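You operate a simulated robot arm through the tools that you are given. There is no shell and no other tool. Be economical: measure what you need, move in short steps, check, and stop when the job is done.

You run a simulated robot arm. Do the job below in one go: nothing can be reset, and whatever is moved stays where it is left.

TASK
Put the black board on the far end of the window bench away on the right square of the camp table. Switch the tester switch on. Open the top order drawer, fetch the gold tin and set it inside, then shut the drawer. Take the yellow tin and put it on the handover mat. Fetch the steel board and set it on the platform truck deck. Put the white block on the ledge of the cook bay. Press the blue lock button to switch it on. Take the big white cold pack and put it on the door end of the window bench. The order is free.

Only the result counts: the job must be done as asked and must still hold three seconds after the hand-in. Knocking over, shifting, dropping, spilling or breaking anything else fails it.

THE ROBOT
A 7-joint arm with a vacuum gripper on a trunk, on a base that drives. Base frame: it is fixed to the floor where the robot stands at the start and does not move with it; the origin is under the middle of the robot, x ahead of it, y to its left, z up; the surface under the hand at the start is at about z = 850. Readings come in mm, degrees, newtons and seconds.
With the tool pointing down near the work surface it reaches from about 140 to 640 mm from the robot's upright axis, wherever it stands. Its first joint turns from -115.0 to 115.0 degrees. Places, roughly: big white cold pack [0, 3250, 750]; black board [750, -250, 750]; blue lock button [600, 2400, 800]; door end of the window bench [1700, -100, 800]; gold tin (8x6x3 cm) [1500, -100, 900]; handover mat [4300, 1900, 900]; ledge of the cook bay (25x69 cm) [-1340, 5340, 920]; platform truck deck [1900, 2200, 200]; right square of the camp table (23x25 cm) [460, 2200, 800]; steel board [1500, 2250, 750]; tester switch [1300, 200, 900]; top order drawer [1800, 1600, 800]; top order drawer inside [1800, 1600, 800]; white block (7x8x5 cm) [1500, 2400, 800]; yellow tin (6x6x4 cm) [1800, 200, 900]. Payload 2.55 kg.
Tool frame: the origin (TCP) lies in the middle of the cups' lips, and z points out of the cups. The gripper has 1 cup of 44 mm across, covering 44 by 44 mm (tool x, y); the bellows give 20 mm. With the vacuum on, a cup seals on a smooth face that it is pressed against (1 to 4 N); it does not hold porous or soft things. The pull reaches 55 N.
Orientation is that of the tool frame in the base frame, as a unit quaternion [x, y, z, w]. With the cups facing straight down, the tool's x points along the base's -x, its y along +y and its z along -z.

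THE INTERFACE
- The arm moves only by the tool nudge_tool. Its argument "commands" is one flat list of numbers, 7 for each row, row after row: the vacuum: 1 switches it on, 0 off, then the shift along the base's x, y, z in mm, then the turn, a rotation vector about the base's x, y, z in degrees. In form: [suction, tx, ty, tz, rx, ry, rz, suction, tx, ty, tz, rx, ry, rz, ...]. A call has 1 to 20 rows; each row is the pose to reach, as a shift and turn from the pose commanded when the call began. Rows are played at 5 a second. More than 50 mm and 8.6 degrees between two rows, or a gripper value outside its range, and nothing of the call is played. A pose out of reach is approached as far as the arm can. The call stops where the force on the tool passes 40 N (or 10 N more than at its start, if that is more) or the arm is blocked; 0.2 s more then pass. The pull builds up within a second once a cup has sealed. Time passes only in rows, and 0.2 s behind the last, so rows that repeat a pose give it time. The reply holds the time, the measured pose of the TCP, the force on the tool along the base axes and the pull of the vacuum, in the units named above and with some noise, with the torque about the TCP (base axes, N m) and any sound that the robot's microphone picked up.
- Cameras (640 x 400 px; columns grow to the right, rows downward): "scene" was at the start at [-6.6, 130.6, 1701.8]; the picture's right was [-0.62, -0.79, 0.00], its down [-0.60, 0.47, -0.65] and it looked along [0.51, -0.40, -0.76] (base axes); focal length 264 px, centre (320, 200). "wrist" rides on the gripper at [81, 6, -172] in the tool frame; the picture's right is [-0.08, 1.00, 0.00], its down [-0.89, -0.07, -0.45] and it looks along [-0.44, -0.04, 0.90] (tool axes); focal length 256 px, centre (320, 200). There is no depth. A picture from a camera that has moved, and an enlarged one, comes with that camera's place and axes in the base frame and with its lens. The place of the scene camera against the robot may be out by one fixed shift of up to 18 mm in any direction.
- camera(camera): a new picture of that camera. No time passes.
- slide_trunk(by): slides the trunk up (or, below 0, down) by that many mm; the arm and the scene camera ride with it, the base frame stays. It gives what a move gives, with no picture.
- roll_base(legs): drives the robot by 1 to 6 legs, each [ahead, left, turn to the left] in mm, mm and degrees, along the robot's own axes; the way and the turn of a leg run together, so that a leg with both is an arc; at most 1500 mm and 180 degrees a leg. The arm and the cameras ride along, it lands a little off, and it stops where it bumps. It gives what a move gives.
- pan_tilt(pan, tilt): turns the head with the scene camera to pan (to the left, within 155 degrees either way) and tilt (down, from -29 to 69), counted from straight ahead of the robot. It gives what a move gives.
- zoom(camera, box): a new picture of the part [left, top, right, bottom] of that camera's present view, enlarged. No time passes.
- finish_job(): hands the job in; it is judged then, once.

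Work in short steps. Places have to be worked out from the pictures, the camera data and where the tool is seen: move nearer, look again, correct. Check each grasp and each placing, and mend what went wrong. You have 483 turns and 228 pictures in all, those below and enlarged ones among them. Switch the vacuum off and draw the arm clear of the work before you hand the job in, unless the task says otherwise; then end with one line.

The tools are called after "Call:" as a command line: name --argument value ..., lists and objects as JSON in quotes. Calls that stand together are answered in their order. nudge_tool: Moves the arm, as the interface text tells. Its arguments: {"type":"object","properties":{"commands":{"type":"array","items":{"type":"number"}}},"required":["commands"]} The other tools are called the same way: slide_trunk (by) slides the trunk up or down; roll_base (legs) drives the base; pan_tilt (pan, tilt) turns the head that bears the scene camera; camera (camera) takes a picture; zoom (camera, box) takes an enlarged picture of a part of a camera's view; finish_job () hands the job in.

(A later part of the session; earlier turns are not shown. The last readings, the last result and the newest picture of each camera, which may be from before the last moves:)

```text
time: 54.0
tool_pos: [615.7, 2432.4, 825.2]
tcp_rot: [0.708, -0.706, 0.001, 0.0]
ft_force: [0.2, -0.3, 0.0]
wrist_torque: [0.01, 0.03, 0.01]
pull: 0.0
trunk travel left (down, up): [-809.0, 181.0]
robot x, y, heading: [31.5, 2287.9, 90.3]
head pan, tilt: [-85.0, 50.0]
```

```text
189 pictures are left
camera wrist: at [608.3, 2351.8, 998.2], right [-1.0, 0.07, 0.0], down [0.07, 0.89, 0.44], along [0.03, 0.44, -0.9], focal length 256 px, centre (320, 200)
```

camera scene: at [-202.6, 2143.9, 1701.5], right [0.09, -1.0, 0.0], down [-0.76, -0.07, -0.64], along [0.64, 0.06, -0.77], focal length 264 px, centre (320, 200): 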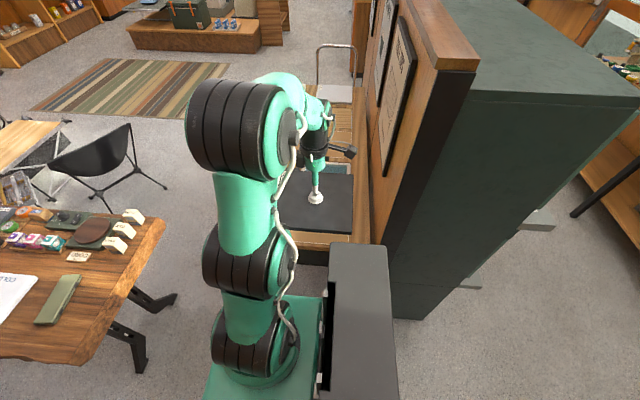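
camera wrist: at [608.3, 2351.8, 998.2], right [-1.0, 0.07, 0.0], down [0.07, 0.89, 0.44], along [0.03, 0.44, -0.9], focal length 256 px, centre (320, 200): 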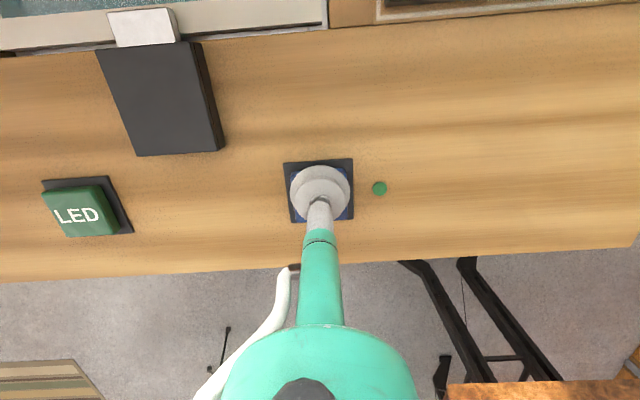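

Nicely centred, no contact yet. Continue down stepwise.

Call:
nudge_tool --commands '[0, 0, 0, -3, 0, 0, 0, 0, 0, 0, -6, 0, 0, 0, 0, 0, 0, -9, 0, 0, 0, 0, 0, 0, -12, 0, 0, 0]'

Call:
camera --camera "wrist"

```text
time: 55.0
tool_pos: [616.1, 2432.2, 812.7]
tcp_rot: [0.708, -0.706, 0.0, 0.0]
ft_force: [0.4, 0.4, 0.6]
wrist_torque: [0.0, -0.01, 0.02]
pull: 0.1
trunk travel left (down, up): [-809.0, 181.0]
robot x, y, heading: [27.6, 2287.6, 90.5]
head pan, tilt: [-85.0, 50.0]
```

```text
188 pictures are left
camera wrist: at [607.9, 2351.6, 986.9], right [-1.0, 0.07, 0.0], down [0.07, 0.89, 0.45], along [0.03, 0.44, -0.9], focal length 256 px, centre (320, 200)
```

wrist: 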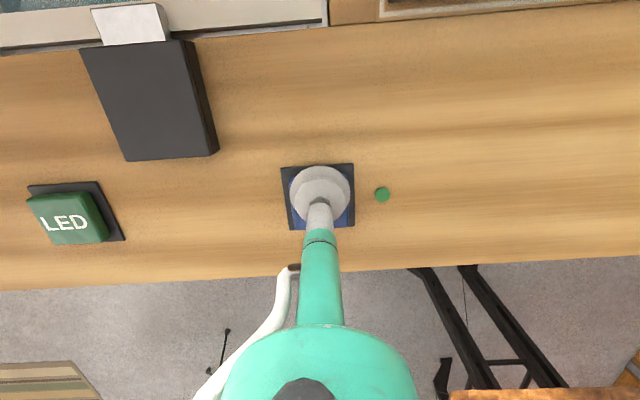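

Call:
nudge_tool --commands '[0, 0, 1, -3, 0, 0, 0, 0, 0, 1, -6, 0, 0, 0, 0, 0, 1, -9, 0, 0, 0, 0, 0, 1, -12, 0, 0, 0]'

Call:
camera --camera "wrist"

```text
time: 56.0
tool_pos: [614.6, 2433.2, 801.0]
tcp_rot: [0.709, -0.706, 0.001, 0.0]
ft_force: [-0.1, -0.8, 3.0]
wrist_torque: [0.03, 0.02, 0.04]
pull: 0.1
trunk travel left (down, up): [-809.0, 181.0]
robot x, y, heading: [31.6, 2287.2, 90.0]
head pan, tilt: [-85.0, 50.0]
heard: click
```

```text
187 pictures are left
camera wrist: at [607.6, 2352.6, 975.4], right [-1.0, 0.07, 0.0], down [0.07, 0.89, 0.45], along [0.03, 0.44, -0.9], focal length 256 px, centre (320, 200)
```

wrist: 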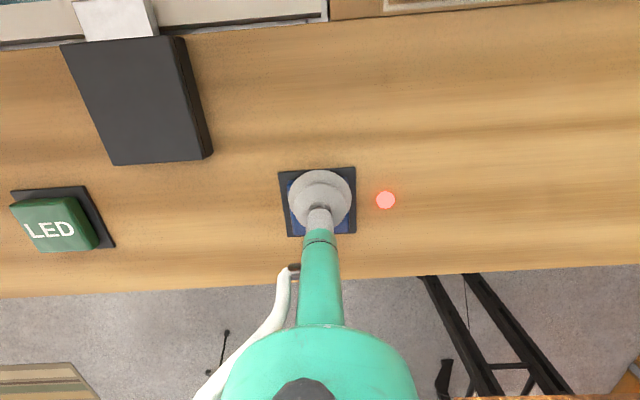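

Click heard and the indicator lit. Lift off and check it stays on.

Call:
nudge_tool --commands '[0, 0, 0, 20, 0, 0, 0, 0, 0, 0, 60, 0, 0, 0, 0, -20, 0, 100, 0, 0, 0, 0, -60, 0, 130, 0, 0, 0]'

Call:
camera --camera "wrist"

Call:
zoom --camera "scene" --box '[230, 60, 370, 160]'

```text
time: 57.0
tool_pos: [552.8, 2434.4, 931.2]
tcp_rot: [0.709, -0.706, 0.0, 0.0]
ft_force: [-0.8, 0.1, 0.0]
wrist_torque: [0.01, -0.04, 0.02]
pull: 0.0
trunk travel left (down, up): [-809.0, 181.0]
robot x, y, heading: [31.4, 2287.8, 90.2]
head pan, tilt: [-85.0, 50.0]
```

```text
186 pictures are left
camera wrist: at [544.4, 2353.8, 1104.8], right [-1.0, 0.08, 0.0], down [0.07, 0.89, 0.44], along [0.03, 0.44, -0.9], focal length 256 px, centre (320, 200)
```

wrist: 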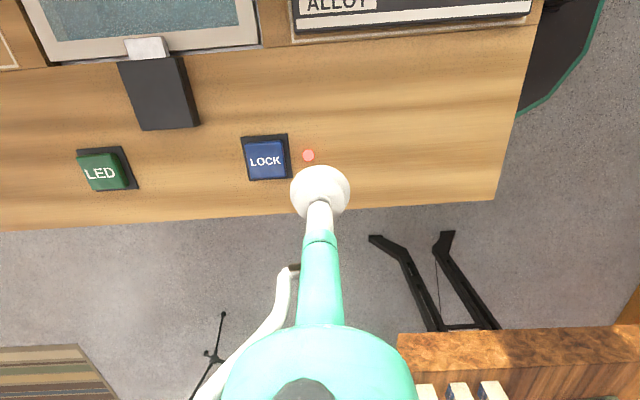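

```text
4.00 times, centred on (300, 110) of scene
camera zoom: at [-78.8, 2234.9, 1701.3], right [0.09, -1.0, 0.0], down [-0.76, -0.07, -0.64], along [0.64, 0.06, -0.77], focal length 1056 px, centre (400, 560)
```

zoom: 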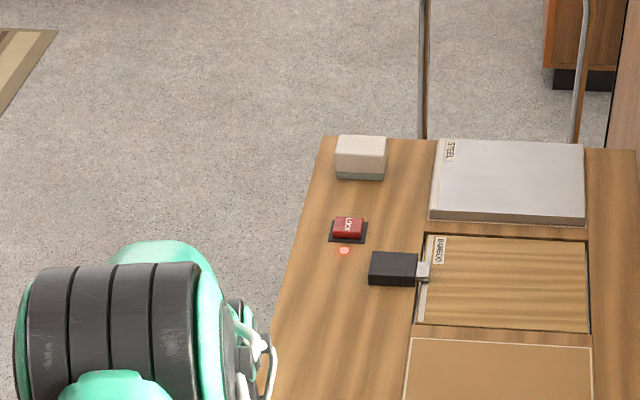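

Lock is on; the board is good. Next the big cold pack at ≈(15,3308). Swing the arm to the front first.

Call:
nudge_tool --commands '[0, -42, 4, 24, 0, 0, 0, 0, -82, 9, 49, 0, 0, 0, 0, -122, 19, 69, 0, 0, 0, 0, -152, 44, 95, 0, 0, 0, 0, -177, 79, 115, 0, 0, 0, 0, -207, 114, 130, 0, 0, 0, 0, -242, 147, 140, 0, 0, 0, 0, -279, 174, 150, 0, 0, 0, 0, -319, 197, 155, 0, 0, 0, 0, -362, 214, 160, 0, 0, 0, 0, -407, 226, 165, 0, 0, 0, 0, -454, 234, 165, 0, 0, 0, 0, -502, 239, 165, 0, 0, 0]'

Call:
roll_base --legs '[[0, 530, 0], [500, 0, 0]]'

Call:
pan_tilt --pan -30 --tilt 40

Call:
camera --camera "scene"

```text
time: 59.8
tool_pos: [51.2, 2672.9, 1096.9]
tcp_rot: [0.709, -0.706, 0.001, -0.001]
ft_force: [0.7, -0.1, -1.2]
wrist_torque: [0.01, -0.03, 0.01]
pull: 0.1
trunk travel left (down, up): [-809.0, 181.0]
robot x, y, heading: [32.3, 2288.4, 90.4]
head pan, tilt: [-85.0, 50.0]
```

```text
time: 65.5
tool_pos: [-475.5, 3173.0, 1095.4]
tcp_rot: [-0.706, 0.708, -0.001, -0.001]
ft_force: [-0.4, -0.5, 0.0]
wrist_torque: [0.05, 0.0, 0.0]
pull: 0.1
trunk travel left (down, up): [-809.0, 181.0]
robot x, y, heading: [-498.1, 2786.7, 89.8]
head pan, tilt: [-85.0, 50.0]
```

```text
time: 66.7
tool_pos: [-474.6, 3170.7, 1097.1]
tcp_rot: [-0.706, 0.708, 0.0, 0.0]
ft_force: [0.3, 0.3, -0.6]
wrist_torque: [-0.04, -0.02, -0.02]
pull: 0.1
trunk travel left (down, up): [-809.0, 181.0]
robot x, y, heading: [-499.5, 2784.9, 90.0]
head pan, tilt: [-30.0, 40.0]
```

```text
184 pictures are left
camera scene: at [-641.2, 2801.6, 1715.7], right [0.86, -0.5, 0.0], down [-0.32, -0.56, -0.77], along [0.38, 0.66, -0.64], focal length 264 px, centre (320, 200)
```

scene: 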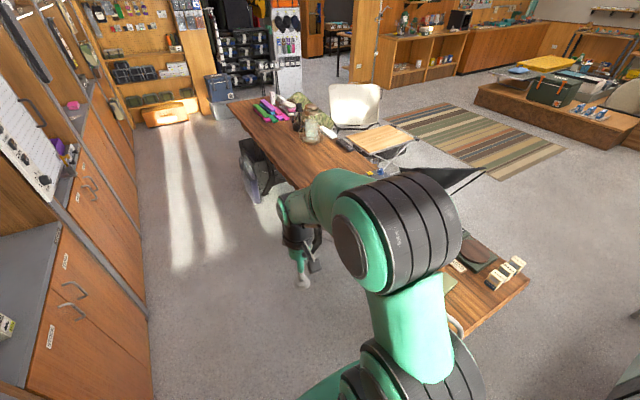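

Clear ahead; roll 480 mm further and look down to the right at the table.

Call:
roll_base --legs '[[480, 0, 0]]'

Call:
pan_tilt --pan -85 --tilt 50

Call:
camera --camera "scene"

```text
time: 69.6
tool_pos: [-473.6, 3654.7, 1096.4]
tcp_rot: [-0.707, 0.708, 0.0, 0.0]
ft_force: [-0.2, -0.2, 0.7]
wrist_torque: [0.0, -0.01, -0.03]
pull: 0.0
trunk travel left (down, up): [-809.0, 181.0]
robot x, y, heading: [-500.4, 3271.3, 89.9]
head pan, tilt: [-30.0, 40.0]
```

```text
time: 70.8
tool_pos: [-473.5, 3653.2, 1095.9]
tcp_rot: [0.707, -0.707, 0.001, 0.0]
ft_force: [-0.2, 0.0, 0.5]
wrist_torque: [0.01, 0.01, 0.0]
pull: 0.1
trunk travel left (down, up): [-809.0, 181.0]
robot x, y, heading: [-499.5, 3269.6, 89.7]
head pan, tilt: [-85.0, 50.0]
```

```text
183 pictures are left
camera scene: at [-606.1, 3217.4, 1701.5], right [0.09, -1.0, 0.0], down [-0.76, -0.07, -0.64], along [0.64, 0.05, -0.77], focal length 264 px, centre (320, 200)
```

scene: 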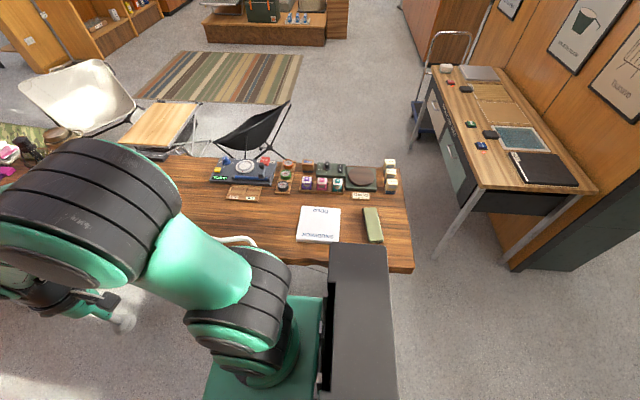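

Cold pack ≈ (40,3265). Swing the arm right over it.

Call:
nudge_tool --commands '[0, 45, -5, 0, 0, 0, 0, 0, 90, -15, 0, 0, 0, 0, 0, 133, -32, 0, 0, 0, 0, 0, 174, -55, 0, 0, 0, 0, 0, 212, -83, 0, 0, 0, 0, 0, 247, -115, 0, 0, 0, 0, 0, 278, -151, 0, 0, 0, 0, 0, 304, -190, 0, 0, 0, 0, 0, 326, -232, 0, 0, 0, 0, 0, 342, -276, 0, 0, 0, 0, 0, 357, -320, -10, 0, 0, 0, 0, 377, -360, -20, 0, 0, 0, 0, 417, -385, -30, 0, 0, 0]'

Call:
camera --camera "wrist"

Call:
zoom --camera "scene" --box '[280, 180, 420, 270]'

```text
time: 73.6
tool_pos: [-54.2, 3268.4, 1065.9]
tcp_rot: [-0.706, 0.708, 0.002, 0.0]
ft_force: [-0.1, 0.8, -0.5]
wrist_torque: [-0.01, 0.04, -0.01]
pull: 0.1
trunk travel left (down, up): [-809.0, 181.0]
robot x, y, heading: [-497.4, 3269.6, 89.9]
head pan, tilt: [-85.0, 50.0]
```

```text
182 pictures are left
camera wrist: at [-61.8, 3186.8, 1238.9], right [-1.0, 0.08, 0.0], down [0.07, 0.89, 0.45], along [0.03, 0.44, -0.9], focal length 256 px, centre (320, 200)
```

wrist: 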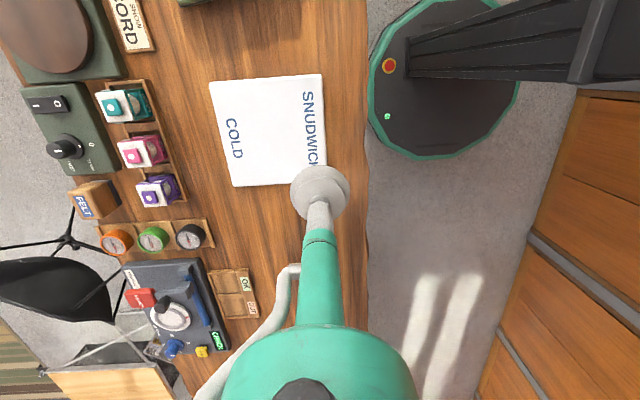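

```text
4.44 times, centred on (350, 225) of scene
camera zoom: at [-602.9, 3216.6, 1701.7], right [0.08, -1.0, 0.0], down [-0.76, -0.06, -0.64], along [0.64, 0.05, -0.77], focal length 1173 px, centre (187, 89)
```

zoom: 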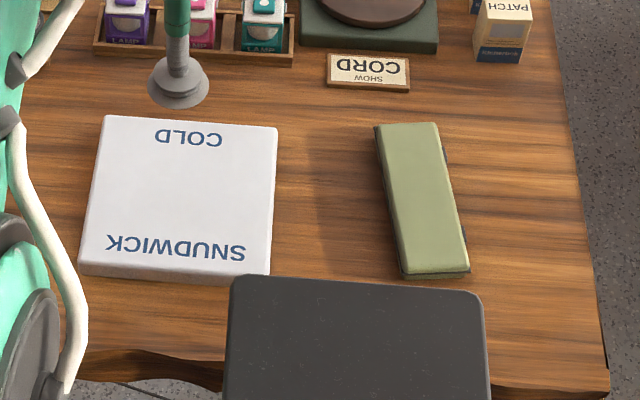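

Pack centre ≈ (20,3262). Move above it and lower to ~z 860.

Call:
nudge_tool --commands '[0, 30, -2, -30, 0, 0, 0, 0, 60, -4, -60, 0, 0, 0, 0, 75, -6, -105, 0, 0, 0, 0, 75, -6, -150, 0, 0, 0, 0, 75, -6, -195, 0, 0, 0, 0, 75, -6, -205, 0, 0, 0]'

Call:
camera --camera "wrist"

```text
time: 75.0
tool_pos: [18.4, 3263.3, 859.7]
tcp_rot: [-0.706, 0.708, -0.001, 0.001]
ft_force: [0.4, 1.1, -0.5]
wrist_torque: [0.01, 0.0, 0.02]
pull: 0.1
trunk travel left (down, up): [-809.0, 181.0]
robot x, y, heading: [-500.6, 3268.4, 89.6]
head pan, tilt: [-85.0, 50.0]
```

```text
180 pictures are left
camera wrist: at [10.7, 3181.8, 1033.2], right [-1.0, 0.08, 0.0], down [0.07, 0.89, 0.45], along [0.04, 0.44, -0.9], focal length 256 px, centre (320, 200)
```

wrist: 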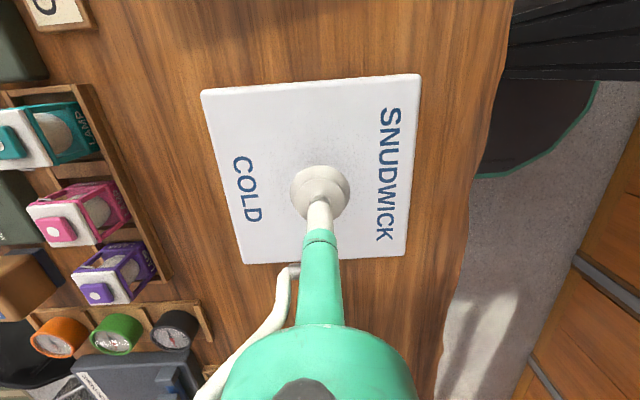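

Nearly centred; shift y −6 and descend with suction.

Call:
nudge_tool --commands '[1, 0, -6, -15, 0, 0, 0, 1, 0, -6, -30, 0, 0, 0, 1, 0, -6, -38, 0, 0, 0, 1, 0, -6, -44, 0, 0, 0, 1, 0, -6, -48, 0, 0, 0]'

```text
time: 76.1
tool_pos: [22.7, 3256.8, 822.4]
tcp_rot: [-0.706, 0.708, -0.004, 0.003]
ft_force: [-8.4, 0.0, 19.4]
wrist_torque: [0.29, 0.19, 0.18]
pull: 55.0
trunk travel left (down, up): [-809.0, 181.0]
robot x, y, heading: [-495.6, 3268.2, 90.1]
head pan, tilt: [-85.0, 50.0]
stopped in row 5: the force on the tool passed its limit at 41 N (the readings are from after the stop); the commanded pose is now the measured one
```

Sealed (pull 55). Lift.

Call:
nudge_tool --commands '[1, 0, 0, 10, 0, 0, 0, 1, 0, 0, 40, 0, 0, 0, 1, 0, 0, 80, 0, 0, 0, 1, -20, 0, 120, 0, 0, 0, 1, -20, 0, 120, 0, 0, 0]'

Call:
camera --camera "wrist"

```text
time: 77.3
tool_pos: [2.2, 3256.6, 939.4]
tcp_rot: [-0.706, 0.708, -0.002, 0.0]
ft_force: [0.0, -0.1, -6.0]
wrist_torque: [-0.11, 0.08, 0.0]
pull: 55.3
trunk travel left (down, up): [-809.0, 181.0]
robot x, y, heading: [-499.7, 3267.6, 89.9]
head pan, tilt: [-85.0, 50.0]
```

```text
179 pictures are left
camera wrist: at [-6.2, 3175.9, 1113.1], right [-1.0, 0.08, 0.0], down [0.07, 0.89, 0.44], along [0.04, 0.44, -0.9], focal length 256 px, centre (320, 200)
```

wrist: 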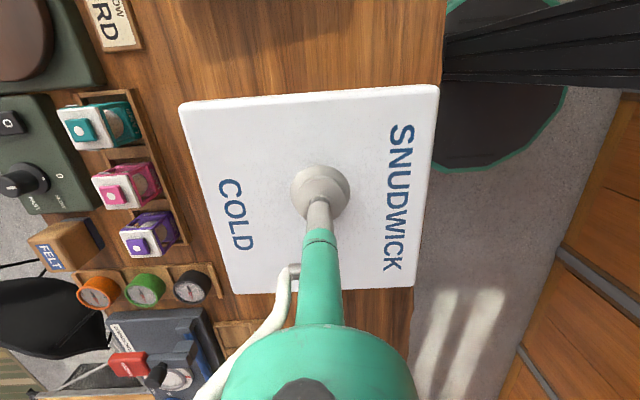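

Held (0.6 kg). Retract and raise, then back out and drive round to the window-bench aisle with the arm on the right side.

Call:
nudge_tool --commands '[1, -25, 0, 35, 0, 0, 0, 1, -50, 0, 70, 0, 0, 0, 1, -80, 0, 105, 0, 0, 0, 1, -105, 0, 140, 0, 0, 0, 1, -105, 0, 160, 0, 0, 0]'

Call:
roll_base --legs '[[-1000, 0, 0], [-1000, -100, 0], [-490, -100, 0], [0, 0, -90]]'

Call:
pan_tilt --pan -30 --tilt 35

Call:
camera --camera "scene"

```text
time: 78.5
tool_pos: [-102.3, 3256.3, 1099.3]
tcp_rot: [-0.707, 0.708, -0.003, 0.002]
ft_force: [-0.2, 0.4, -6.2]
wrist_torque: [-0.07, 0.03, 0.01]
pull: 54.8
trunk travel left (down, up): [-809.0, 181.0]
robot x, y, heading: [-501.0, 3266.5, 90.0]
head pan, tilt: [-85.0, 50.0]
```

```text
time: 94.8
tool_pos: [-313.7, 411.8, 1100.5]
tcp_rot: [0.0, 1.0, -0.002, 0.0]
ft_force: [0.2, -0.5, -7.0]
wrist_torque: [0.03, 0.08, -0.02]
pull: 55.3
trunk travel left (down, up): [-809.0, 181.0]
robot x, y, heading: [-304.9, 805.4, 0.2]
head pan, tilt: [-85.0, 50.0]
```

```text
time: 96.0
tool_pos: [-314.5, 410.8, 1100.4]
tcp_rot: [-0.001, 1.0, -0.002, -0.001]
ft_force: [-0.6, 0.0, -6.5]
wrist_torque: [0.04, 0.05, 0.02]
pull: 55.0
trunk travel left (down, up): [-809.0, 181.0]
robot x, y, heading: [-304.2, 807.4, -0.2]
head pan, tilt: [-30.0, 35.0]
```

```text
178 pictures are left
camera scene: at [-294.2, 941.4, 1723.3], right [-0.5, -0.87, 0.0], down [-0.5, 0.29, -0.82], along [0.71, -0.41, -0.57], focal length 264 px, centre (320, 200)
```

scene: 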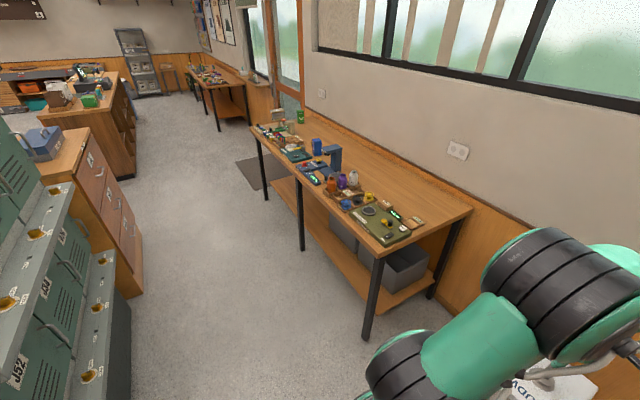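

Aisle is clear. Drive ahead to x≈1700 at y≈600.

Call:
roll_base --legs '[[1000, -100, 0], [1000, -100, 0]]'

Call:
pan_tilt --pan -80 --tilt 50

Call:
camera --camera "scene"

Call:
camera --camera "wrist"

```text
time: 106.0
tool_pos: [1674.0, 201.8, 1100.9]
tcp_rot: [0.009, 1.0, -0.003, -0.001]
ft_force: [0.5, 0.3, -5.4]
wrist_torque: [0.01, 0.13, -0.05]
pull: 55.2
trunk travel left (down, up): [-809.0, 181.0]
robot x, y, heading: [1690.4, 596.8, -1.2]
head pan, tilt: [-30.0, 35.0]
```

```text
time: 107.2
tool_pos: [1672.1, 201.1, 1099.5]
tcp_rot: [0.009, 1.0, -0.002, -0.001]
ft_force: [-0.2, -0.6, -5.8]
wrist_torque: [0.04, 0.1, 0.0]
pull: 55.5
trunk travel left (down, up): [-809.0, 181.0]
robot x, y, heading: [1690.4, 599.6, -1.0]
head pan, tilt: [-80.0, 50.0]
```

```text
177 pictures are left
camera scene: at [1639.0, 700.0, 1701.6], right [-0.99, -0.16, 0.0], down [-0.12, 0.76, -0.64], along [0.1, -0.63, -0.77], focal length 264 px, centre (320, 200)
```

scene: 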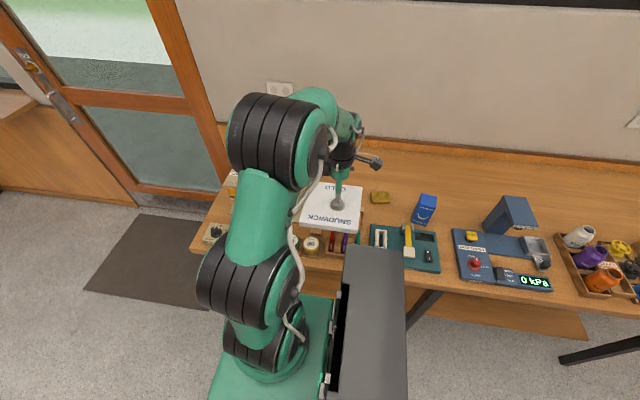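

```text
176 pictures are left
camera wrist: at [1591.4, 209.8, 1273.3], right [0.1, 1.0, -0.01], down [0.89, -0.08, 0.44], along [0.44, -0.05, -0.9], focal length 256 px, centre (320, 200)
```

wrist: 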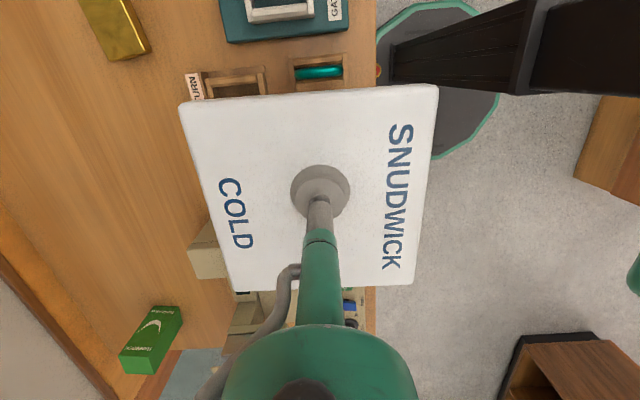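

The free spot on the door end is around (1720,−70). Side reach is short, so I'll back off into the aisle, bring the arm to the front, turn to face the bench and approach.

Call:
roll_base --legs '[[20, 300, 0]]'

Call:
nudge_tool --commands '[1, 45, 5, 0, 0, 0, 0, 1, 90, 15, 0, 0, 0, 0, 1, 133, 32, 0, 0, 0, 0, 1, 174, 55, 0, 0, 0, 0, 1, 212, 83, 0, 0, 0, 0, 1, 247, 115, 0, 0, 0, 0, 1, 278, 151, 0, 0, 0, 0, 1, 304, 190, 0, 0, 0, 0, 1, 326, 232, 0, 0, 0, 0, 1, 342, 276, 0, 0, 0, 0, 1, 357, 320, 0, 0, 0, 0, 1, 370, 360, 0, 0, 0, 0, 1, 380, 390, 0, 0, 0, 0]'

Call:
roll_base --legs '[[0, 0, -90]]'

```text
time: 109.2
tool_pos: [1696.4, 500.4, 1099.7]
tcp_rot: [0.007, 1.0, -0.003, -0.001]
ft_force: [0.1, 0.1, -5.2]
wrist_torque: [0.04, 0.1, 0.0]
pull: 55.4
trunk travel left (down, up): [-809.0, 181.0]
robot x, y, heading: [1716.2, 895.0, -0.8]
head pan, tilt: [-80.0, 50.0]
```

```text
time: 112.0
tool_pos: [2078.2, 890.6, 1098.9]
tcp_rot: [0.008, 1.0, -0.003, -0.001]
ft_force: [1.3, 0.8, -5.5]
wrist_torque: [0.01, 0.14, 0.02]
pull: 55.1
trunk travel left (down, up): [-809.0, 181.0]
robot x, y, heading: [1718.4, 898.0, -1.2]
head pan, tilt: [-80.0, 50.0]
```

```text
time: 116.2
tool_pos: [1711.6, 532.3, 1099.0]
tcp_rot: [0.712, 0.702, -0.002, -0.002]
ft_force: [0.7, -0.4, -6.0]
wrist_torque: [0.13, -0.02, 0.02]
pull: 54.4
trunk travel left (down, up): [-809.0, 181.0]
robot x, y, heading: [1714.4, 894.8, -90.8]
head pan, tilt: [-80.0, 50.0]
```

Advance toward the bench and look.

Call:
roll_base --legs '[[300, 0, 0.8]]'

Call:
pan_tilt --pan 20 --tilt 60

Call:
camera --camera "scene"

Call:
camera --camera "wrist"

```text
time: 118.3
tool_pos: [1714.4, 230.0, 1099.9]
tcp_rot: [0.707, 0.708, -0.001, -0.003]
ft_force: [0.1, 0.1, -5.9]
wrist_torque: [0.15, -0.01, 0.03]
pull: 54.7
trunk travel left (down, up): [-809.0, 181.0]
robot x, y, heading: [1720.0, 592.0, -89.8]
head pan, tilt: [-80.0, 50.0]
```

```text
time: 120.1
tool_pos: [1715.3, 230.6, 1099.5]
tcp_rot: [0.706, 0.709, -0.001, -0.002]
ft_force: [0.3, -0.1, -5.9]
wrist_torque: [0.13, -0.03, 0.01]
pull: 55.1
trunk travel left (down, up): [-809.0, 181.0]
robot x, y, heading: [1711.4, 595.7, -90.2]
head pan, tilt: [20.0, 60.0]
```

```text
175 pictures are left
camera scene: at [1906.3, 591.6, 1688.9], right [-0.94, -0.34, 0.0], down [-0.3, 0.81, -0.5], along [0.17, -0.47, -0.87], focal length 264 px, centre (320, 200)
```

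scene: 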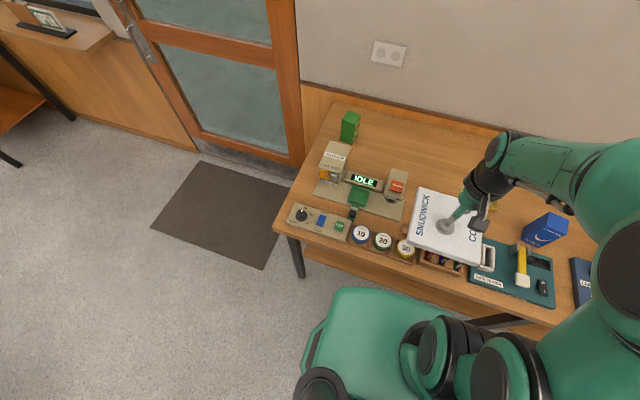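

```text
174 pictures are left
camera wrist: at [1720.5, 310.9, 1273.6], right [1.0, -0.08, -0.01], down [-0.07, -0.89, 0.44], along [-0.04, -0.44, -0.9], focal length 256 px, centre (320, 200)
```

wrist: 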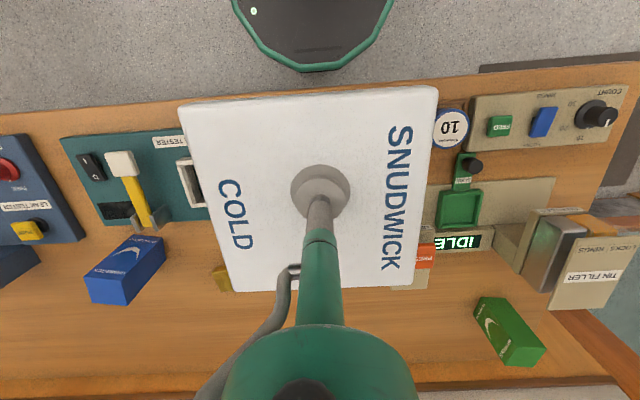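

Base front is ~35 mm short of the bench edge line; advance 18 mm, then extend over the free area.

Call:
roll_base --legs '[[18, 0, 0]]'

Call:
nudge_tool --commands '[1, 0, -45, -10, 0, 0, 0, 1, 0, -90, -20, 0, 0, 0, 1, 2, -135, -35, 0, 0, 0, 1, 4, -175, -60, 0, 0, 0, 1, 6, -215, -85, 0, 0, 0, 1, 8, -250, -110, 0, 0, 0, 1, 8, -275, -140, 0, 0, 0, 1, 8, -275, -140, 0, 0, 0]'

Call:
camera --camera "wrist"

Call:
camera --camera "scene"

```text
time: 120.8
tool_pos: [1714.9, 213.0, 1100.5]
tcp_rot: [0.707, 0.708, -0.001, -0.003]
ft_force: [-0.9, -0.8, -5.2]
wrist_torque: [0.11, -0.05, 0.01]
pull: 54.8
trunk travel left (down, up): [-809.0, 181.0]
robot x, y, heading: [1719.4, 573.4, -90.0]
head pan, tilt: [20.0, 60.0]
```

```text
time: 122.7
tool_pos: [1722.5, -53.6, 957.9]
tcp_rot: [0.707, 0.707, -0.001, -0.003]
ft_force: [-0.1, -0.8, -5.6]
wrist_torque: [0.12, -0.03, -0.01]
pull: 54.7
out of reach, approached as far as the arm can: row 7, 8
trunk travel left (down, up): [-809.0, 181.0]
robot x, y, heading: [1715.4, 574.2, -90.0]
head pan, tilt: [20.0, 60.0]
```

```text
173 pictures are left
camera wrist: at [1728.5, 25.8, 1131.2], right [1.0, -0.08, -0.01], down [-0.07, -0.89, 0.44], along [-0.04, -0.44, -0.9], focal length 256 px, centre (320, 200)
```

wrist: 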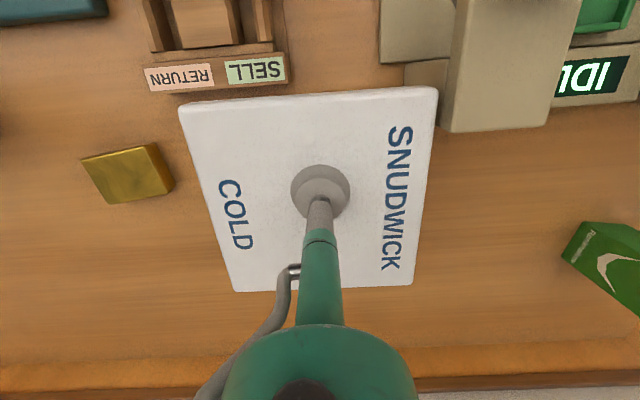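

```text
172 pictures are left
camera scene: at [1906.4, 574.8, 1689.0], right [-0.94, -0.34, 0.0], down [-0.3, 0.81, -0.5], along [0.17, -0.47, -0.87], focal length 264 px, centre (320, 200)
```

scene: 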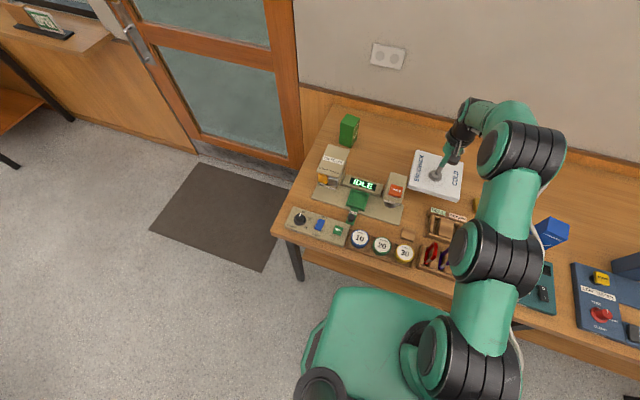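

North edge of the pack would be at the SELL tray's edge, so I need ~15–25 mm more reach. Raising the trunk gives more reach at a given height; slide up 120 mm and extend/lower.

Call:
slide_trunk --by 120

Call:
nudge_tool --commands '[1, -3, -5, -40, 0, 0, 0, 1, -6, -10, -85, 0, 0, 0, 1, -10, -20, -130, 0, 0, 0, 1, -10, -30, -165, 0, 0, 0, 1, -10, -30, -175, 0, 0, 0]'

Call:
camera --camera "wrist"

```text
time: 124.2
tool_pos: [1722.6, -54.7, 1076.7]
tcp_rot: [0.707, 0.708, -0.001, -0.004]
ft_force: [-0.1, -0.7, -6.1]
wrist_torque: [0.13, -0.02, -0.02]
pull: 55.3
trunk travel left (down, up): [-929.0, 61.0]
robot x, y, heading: [1713.3, 576.0, -90.0]
head pan, tilt: [20.0, 60.0]
```

```text
time: 125.3
tool_pos: [1713.9, -79.3, 909.5]
tcp_rot: [0.706, 0.708, -0.001, -0.002]
ft_force: [0.7, 1.1, -6.5]
wrist_torque: [0.15, -0.05, 0.01]
pull: 55.1
out of reach, approached as far as the arm can: row 4, 5
trunk travel left (down, up): [-929.0, 61.0]
robot x, y, heading: [1713.8, 576.0, -89.9]
head pan, tilt: [20.0, 60.0]
```

```text
171 pictures are left
camera wrist: at [1718.7, 1.8, 1082.8], right [1.0, -0.08, -0.01], down [-0.07, -0.89, 0.44], along [-0.04, -0.44, -0.9], focal length 256 px, centre (320, 200)
```

wrist: 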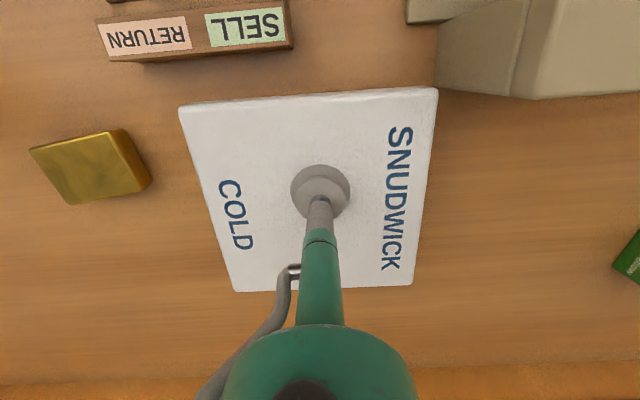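

Clear on all sides. Lower in small steps until contact.

Call:
nudge_tool --commands '[1, 0, 0, -6, 0, 0, 0, 1, 0, 0, -11, 0, 0, 0, 1, 0, 0, -16, 0, 0, 0, 1, 0, 0, -20, 0, 0, 0]'

```text
time: 126.3
tool_pos: [1713.3, -75.7, 889.9]
tcp_rot: [0.706, 0.708, -0.001, -0.002]
ft_force: [-0.5, 0.6, -7.0]
wrist_torque: [0.13, -0.05, 0.0]
pull: 55.1
out of reach, approached as far as the arm can: row 4
trunk travel left (down, up): [-929.0, 61.0]
robot x, y, heading: [1715.0, 576.6, -89.8]
head pan, tilt: [20.0, 60.0]
```

Call:
nudge_tool --commands '[1, 0, 4, -4, 0, 0, 0, 1, 0, 6, -8, 0, 0, 0, 1, 0, 7, -12, 0, 0, 0]'

```text
time: 127.2
tool_pos: [1711.9, -70.3, 879.5]
tcp_rot: [0.707, 0.708, -0.001, -0.001]
ft_force: [0.0, 0.3, -4.2]
wrist_torque: [-0.04, 0.15, -0.01]
pull: 55.0
trunk travel left (down, up): [-929.0, 61.0]
robot x, y, heading: [1716.3, 573.2, -90.1]
head pan, tilt: [20.0, 60.0]
```

Contact beginning at z≈879. Step 3 mm more, release, and lift away.

Call:
nudge_tool --commands '[1, 0, 0, -3, 0, 0, 0, 0, 0, 0, -3, 0, 0, 0, 0, 0, 0, -3, 0, 0, 0, 0, 0, 0, -2, 0, 0, 0, 0, 0, 0, 8, 0, 0, 0, 0, 0, 0, 40, 0, 0, 0, 0, 0, 10, 80, 0, 0, 0, 0, 0, 50, 100, 0, 0, 0]'

Call:
camera --camera "wrist"

```text
time: 128.9
tool_pos: [1711.2, -15.0, 979.4]
tcp_rot: [0.706, 0.708, -0.002, -0.001]
ft_force: [0.2, -0.1, 0.4]
wrist_torque: [-0.04, 0.0, 0.01]
pull: 0.0
trunk travel left (down, up): [-929.0, 61.0]
robot x, y, heading: [1713.9, 573.1, -90.0]
head pan, tilt: [20.0, 60.0]
```

```text
170 pictures are left
camera wrist: at [1718.1, 64.4, 1152.0], right [1.0, -0.08, -0.01], down [-0.07, -0.89, 0.45], along [-0.04, -0.44, -0.9], focal length 256 px, centre (320, 200)
```

wrist: 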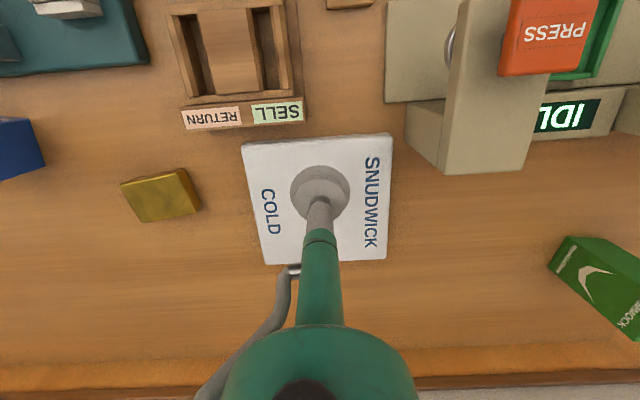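

Pack placed well. Zoom to find the yellow tin on the bench and check things nearby.

Call:
zoom --camera "scene" --box '[280, 110, 480, 270]'

Call:
pan_tilt --pan -30 --tilt 55

Call:
camera --camera "scene"

```text
2.50 times, centred on (380, 190) of scene
camera zoom: at [1906.4, 576.9, 1808.9], right [-0.94, -0.34, 0.0], down [-0.3, 0.81, -0.5], along [0.17, -0.47, -0.87], focal length 660 px, centre (170, 225)
```

zoom: 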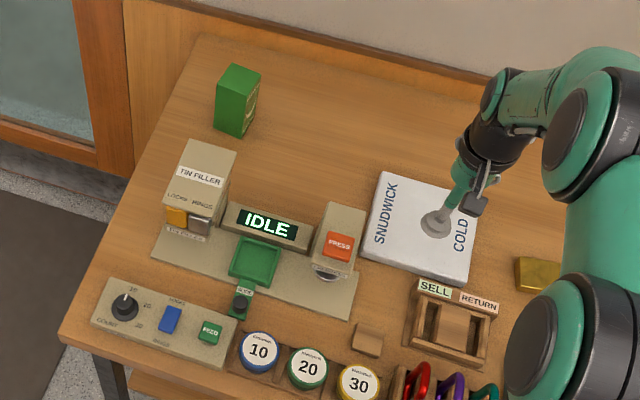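

```text
time: 130.1
tool_pos: [1711.9, -18.3, 977.3]
tcp_rot: [0.707, 0.708, -0.001, -0.002]
ft_force: [0.6, -0.7, -0.2]
wrist_torque: [-0.01, -0.01, -0.03]
pull: 0.0
trunk travel left (down, up): [-929.0, 61.0]
robot x, y, heading: [1711.3, 575.0, -89.5]
head pan, tilt: [-30.0, 55.0]
```

```text
168 pictures are left
camera scene: at [1847.6, 573.8, 1815.0], right [-0.87, 0.5, 0.0], down [0.41, 0.71, -0.57], along [-0.29, -0.5, -0.82], focal length 264 px, centre (320, 200)
```

scene: 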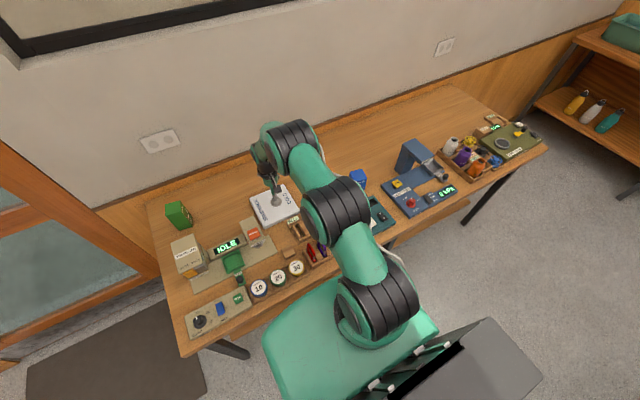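

The yellow tin is the round "30" one at ≈(1750,231). Move above it for a wrist view.

Call:
nudge_tool --commands '[0, 5, 40, 20, 0, 0, 0, 0, 10, 80, 40, 0, 0, 0, 0, 15, 120, 60, 0, 0, 0, 0, 25, 160, 70, 0, 0, 0, 0, 35, 200, 70, 0, 0, 0, 0, 38, 235, 70, 0, 0, 0]'

Call:
camera --camera "wrist"

```text
time: 131.5
tool_pos: [1750.6, 217.8, 1049.3]
tcp_rot: [0.706, 0.708, -0.002, -0.002]
ft_force: [-0.1, -1.2, -0.4]
wrist_torque: [0.0, -0.01, -0.02]
pull: 0.1
trunk travel left (down, up): [-929.0, 61.0]
robot x, y, heading: [1715.1, 577.4, -90.1]
head pan, tilt: [-30.0, 55.0]
```

```text
167 pictures are left
camera wrist: at [1756.6, 298.2, 1221.8], right [1.0, -0.08, -0.01], down [-0.07, -0.89, 0.45], along [-0.04, -0.44, -0.9], focal length 256 px, centre (320, 200)
```

wrist: 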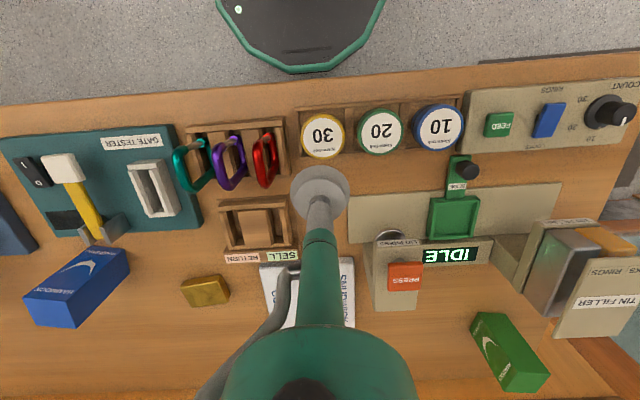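

Tin's top centre ≈ (1753,230). Lower above it.

Call:
nudge_tool --commands '[0, 2, 12, -40, 0, 0, 0, 0, 2, 12, -85, 0, 0, 0, 0, 2, 12, -120, 0, 0, 0, 0, 2, 12, -120, 0, 0, 0]'

Call:
camera --camera "wrist"

```text
time: 132.5
tool_pos: [1751.8, 228.4, 926.3]
tcp_rot: [0.706, 0.708, -0.001, -0.003]
ft_force: [0.1, 0.1, 0.6]
wrist_torque: [-0.03, 0.0, 0.0]
pull: 0.0
trunk travel left (down, up): [-929.0, 61.0]
robot x, y, heading: [1713.7, 576.4, -89.8]
head pan, tilt: [-30.0, 55.0]
```

```text
166 pictures are left
camera wrist: at [1757.4, 308.8, 1100.2], right [1.0, -0.08, -0.01], down [-0.07, -0.89, 0.44], along [-0.04, -0.44, -0.9], focal length 256 px, centre (320, 200)
```

wrist: 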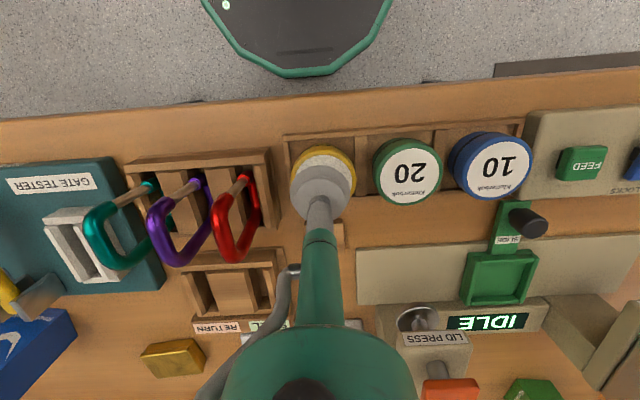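

Aligned within a few mm; shift y +4 and descend with suction.

Call:
nudge_tool --commands '[1, 1, 4, -10, 0, 0, 0, 1, 1, 4, -17, 0, 0, 0, 1, 1, 4, -22, 0, 0, 0, 1, 1, 4, -26, 0, 0, 0, 1, 1, 4, -29, 0, 0, 0]'

```text
time: 133.7
tool_pos: [1753.7, 233.4, 898.3]
tcp_rot: [0.706, 0.708, -0.001, -0.003]
ft_force: [-0.9, 0.3, -0.2]
wrist_torque: [-0.01, 0.02, 0.0]
pull: 54.8
trunk travel left (down, up): [-929.0, 61.0]
robot x, y, heading: [1716.5, 575.2, -90.0]
head pan, tilt: [-30.0, 55.0]
```

Sealed. Lift straight up and check.

Call:
nudge_tool --commands '[1, 0, 0, 8, 0, 0, 0, 1, 0, 0, 25, 0, 0, 0, 1, 0, 0, 60, 0, 0, 0, 1, 0, 0, 105, 0, 0, 0, 1, 0, 0, 150, 0, 0, 0, 1, 0, 0, 200, 0, 0, 0, 1, 0, 20, 230, 0, 0, 0]'

Call:
camera --camera "wrist"

```text
time: 135.3
tool_pos: [1753.7, 254.3, 1130.7]
tcp_rot: [0.707, 0.707, -0.001, -0.003]
ft_force: [-0.2, -0.5, -1.2]
wrist_torque: [0.01, -0.01, 0.0]
pull: 54.7
trunk travel left (down, up): [-929.0, 61.0]
robot x, y, heading: [1712.1, 577.2, -89.6]
head pan, tilt: [-30.0, 55.0]
```

```text
165 pictures are left
camera wrist: at [1759.4, 335.0, 1303.4], right [1.0, -0.08, -0.01], down [-0.07, -0.89, 0.44], along [-0.04, -0.44, -0.9], focal length 256 px, centre (320, 200)
```

wrist: 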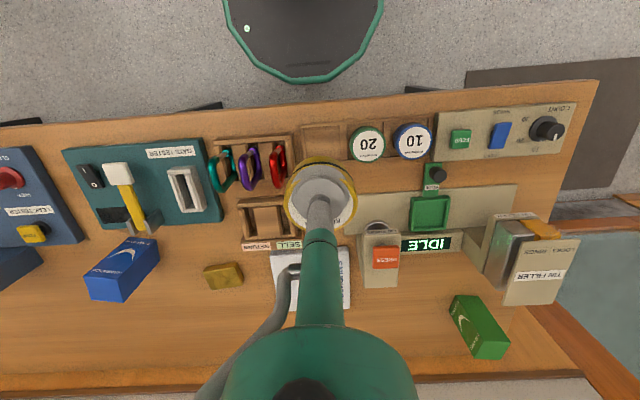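

Tin held. Back off, turn, and drive toward the counter with the handover mat.

Call:
roll_base --legs '[[-320, 0, 0], [0, 0, 90], [1200, 0, 0], [900, 0, 0]]'

Call:
pan_tilt --pan 45 --tilt 30

Call:
camera --camera "scene"

```text
time: 151.3
tool_pos: [4138.7, 900.2, 1129.3]
tcp_rot: [0.01, 1.0, -0.002, -0.001]
ft_force: [-0.2, 0.4, -0.2]
wrist_torque: [0.02, 0.07, -0.03]
pull: 55.2
trunk travel left (down, up): [-929.0, 61.0]
robot x, y, heading: [3818.1, 868.1, -1.1]
head pan, tilt: [-30.0, 55.0]
```

```text
time: 152.8
tool_pos: [4139.0, 899.8, 1128.8]
tcp_rot: [0.011, 1.0, -0.002, -0.001]
ft_force: [0.8, -0.7, -1.3]
wrist_torque: [-0.01, 0.04, -0.03]
pull: 55.0
trunk travel left (down, up): [-929.0, 61.0]
robot x, y, heading: [3813.4, 867.7, -1.3]
head pan, tilt: [45.0, 30.0]
```

```text
164 pictures are left
camera scene: at [3816.8, 1109.1, 1851.0], right [0.69, -0.72, 0.0], down [-0.36, -0.35, -0.87], along [0.63, 0.6, -0.5], focal length 264 px, centre (320, 200)
```

scene: 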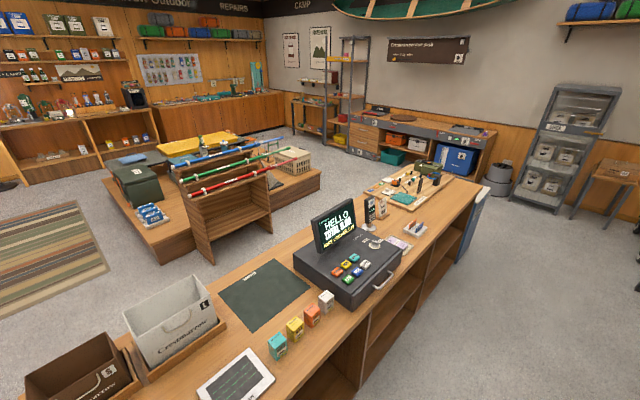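

Zoom to read the mat's label.

Call:
zoom --camera "scene" --box '[190, 230, 390, 370]'

```text
2.86 times, centred on (290, 300) of scene
camera zoom: at [3816.8, 1109.1, 1851.0], right [0.69, -0.72, 0.0], down [-0.36, -0.35, -0.87], along [0.63, 0.6, -0.5], focal length 754 px, centre (406, -86)
```

zoom: 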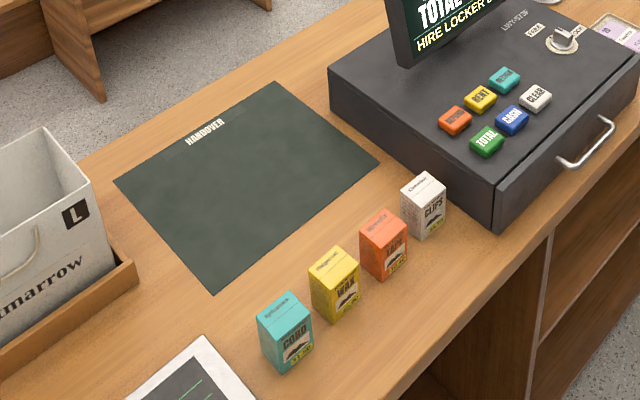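

HANDOVER mat spans ≈ x 4094–4403, y 1727–1990; counter edge y≈1448. Drive opposite it and face it.

Call:
roll_base --legs '[[430, 0, 0], [0, 0, 91.2], [250, 0, 0]]'

Call:
pan_tilt --pan 10 --tilt 55

Call:
camera --camera "scene"

Call:
camera --camera "wrist"

```text
time: 160.7
tool_pos: [4206.3, 1428.6, 1128.9]
tcp_rot: [0.708, -0.706, 0.003, -0.001]
ft_force: [0.4, -0.1, -0.6]
wrist_torque: [-0.06, -0.02, 0.01]
pull: 55.3
trunk travel left (down, up): [-929.0, 61.0]
robot x, y, heading: [4241.0, 1107.8, 90.0]
head pan, tilt: [45.0, 30.0]
```

```text
time: 161.7
tool_pos: [4206.8, 1428.3, 1128.6]
tcp_rot: [0.708, -0.706, 0.002, -0.001]
ft_force: [-0.6, -0.1, 0.3]
wrist_torque: [-0.02, -0.01, -0.02]
pull: 54.3
trunk travel left (down, up): [-929.0, 61.0]
robot x, y, heading: [4246.4, 1108.1, 90.2]
head pan, tilt: [10.0, 55.0]
```

```text
162 pictures are left
camera scene: at [4048.9, 1118.9, 1815.0], right [0.98, 0.18, 0.0], down [0.14, -0.81, -0.57], along [-0.1, 0.57, -0.82], focal length 264 px, centre (320, 200)
```

scene: 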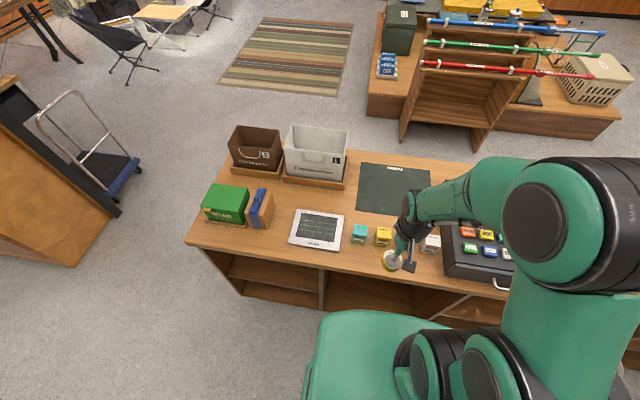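

```text
161 pictures are left
camera wrist: at [4197.4, 1348.5, 1302.6], right [-1.0, 0.08, -0.01], down [0.07, 0.89, 0.44], along [0.04, 0.44, -0.9], focal length 256 px, centre (320, 200)
```

wrist: 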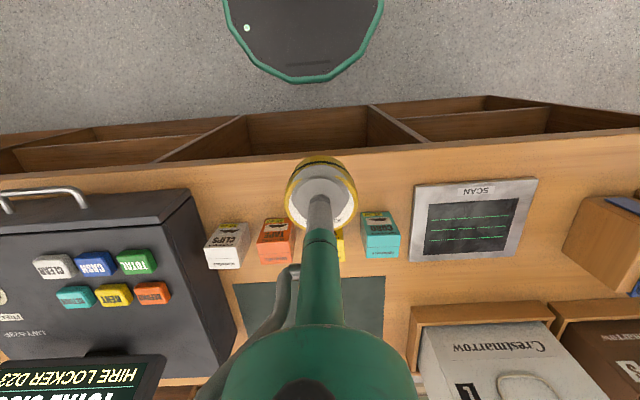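

Advance 48 mm, then carry the tin over the small boxes toward (4240,1790).

Call:
roll_base --legs '[[48, 0, 0]]'

Call:
nudge_tool --commands '[1, 5, 45, 0, 0, 0, 0, 1, 10, 90, -5, 0, 0, 0, 1, 15, 135, -15, 0, 0, 0, 1, 20, 180, -25, 0, 0, 0, 1, 25, 220, -45, 0, 0, 0, 1, 30, 255, -75, 0, 0, 0, 1, 33, 285, -110, 0, 0, 0, 1, 33, 308, -145, 0, 0, 0, 1, 33, 308, -165, 0, 0, 0]'

Call:
camera --camera "wrist"

```text
time: 162.6
tool_pos: [4205.7, 1475.1, 1129.1]
tcp_rot: [0.708, -0.707, 0.003, -0.001]
ft_force: [-0.2, 0.0, -1.5]
wrist_torque: [-0.09, -0.02, 0.01]
pull: 55.1
trunk travel left (down, up): [-929.0, 61.0]
robot x, y, heading: [4242.5, 1155.8, 90.3]
head pan, tilt: [10.0, 55.0]
```

```text
time: 164.6
tool_pos: [4239.0, 1784.5, 964.5]
tcp_rot: [0.708, -0.706, 0.001, -0.002]
ft_force: [0.1, -0.2, -1.0]
wrist_torque: [-0.06, 0.03, 0.0]
pull: 55.1
trunk travel left (down, up): [-929.0, 61.0]
robot x, y, heading: [4243.4, 1154.2, 90.2]
head pan, tilt: [10.0, 55.0]
```

```text
160 pictures are left
camera wrist: at [4230.4, 1703.4, 1137.7], right [-1.0, 0.08, -0.01], down [0.07, 0.89, 0.45], along [0.04, 0.44, -0.9], focal length 256 px, centre (320, 200)
```

wrist: 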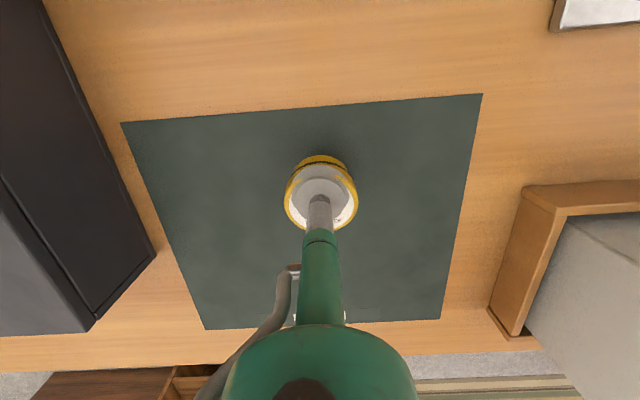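

Above the mat, well within. Lower in small steps until contact.

Call:
nudge_tool --commands '[1, 0, 0, -8, 0, 0, 0, 1, 0, 0, -14, 0, 0, 0, 1, 0, 0, -18, 0, 0, 0, 1, 0, 0, -22, 0, 0, 0, 1, 0, 0, -25, 0, 0, 0]'

```text
time: 165.8
tool_pos: [4239.5, 1783.1, 940.9]
tcp_rot: [0.708, -0.706, 0.002, -0.002]
ft_force: [0.4, -3.8, 7.6]
wrist_torque: [0.14, -0.03, 0.01]
pull: 55.3
trunk travel left (down, up): [-929.0, 61.0]
robot x, y, heading: [4246.6, 1154.8, 90.3]
head pan, tilt: [10.0, 55.0]
```

Contact (7.6 N). Release and rise.

Call:
nudge_tool --commands '[0, 0, 0, 1, 0, 0, 0, 0, 0, 0, 1, 0, 0, 0, 0, 0, 0, 2, 0, 0, 0, 0, 0, 0, 12, 0, 0, 0, 0, 0, 0, 45, 0, 0, 0, 0, 0, -10, 90, 0, 0, 0, 0, 0, -45, 125, 0, 0, 0, 0, 0, -90, 140, 0, 0, 0, 0, 0, -135, 160, 0, 0, 0]'

Call:
camera --camera "wrist"

```text
time: 167.8
tool_pos: [4239.1, 1646.1, 1100.8]
tcp_rot: [0.708, -0.706, 0.001, -0.002]
ft_force: [0.3, 0.1, 0.1]
wrist_torque: [0.06, -0.01, 0.0]
pull: 0.0
trunk travel left (down, up): [-929.0, 61.0]
robot x, y, heading: [4246.4, 1155.6, 90.0]
head pan, tilt: [10.0, 55.0]
```

```text
159 pictures are left
camera wrist: at [4230.3, 1564.6, 1274.8], right [-1.0, 0.08, -0.01], down [0.07, 0.89, 0.45], along [0.04, 0.44, -0.9], focal length 256 px, centre (320, 200)
```

wrist: 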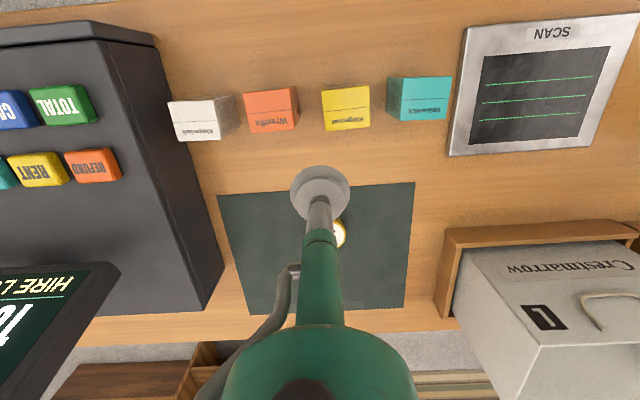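

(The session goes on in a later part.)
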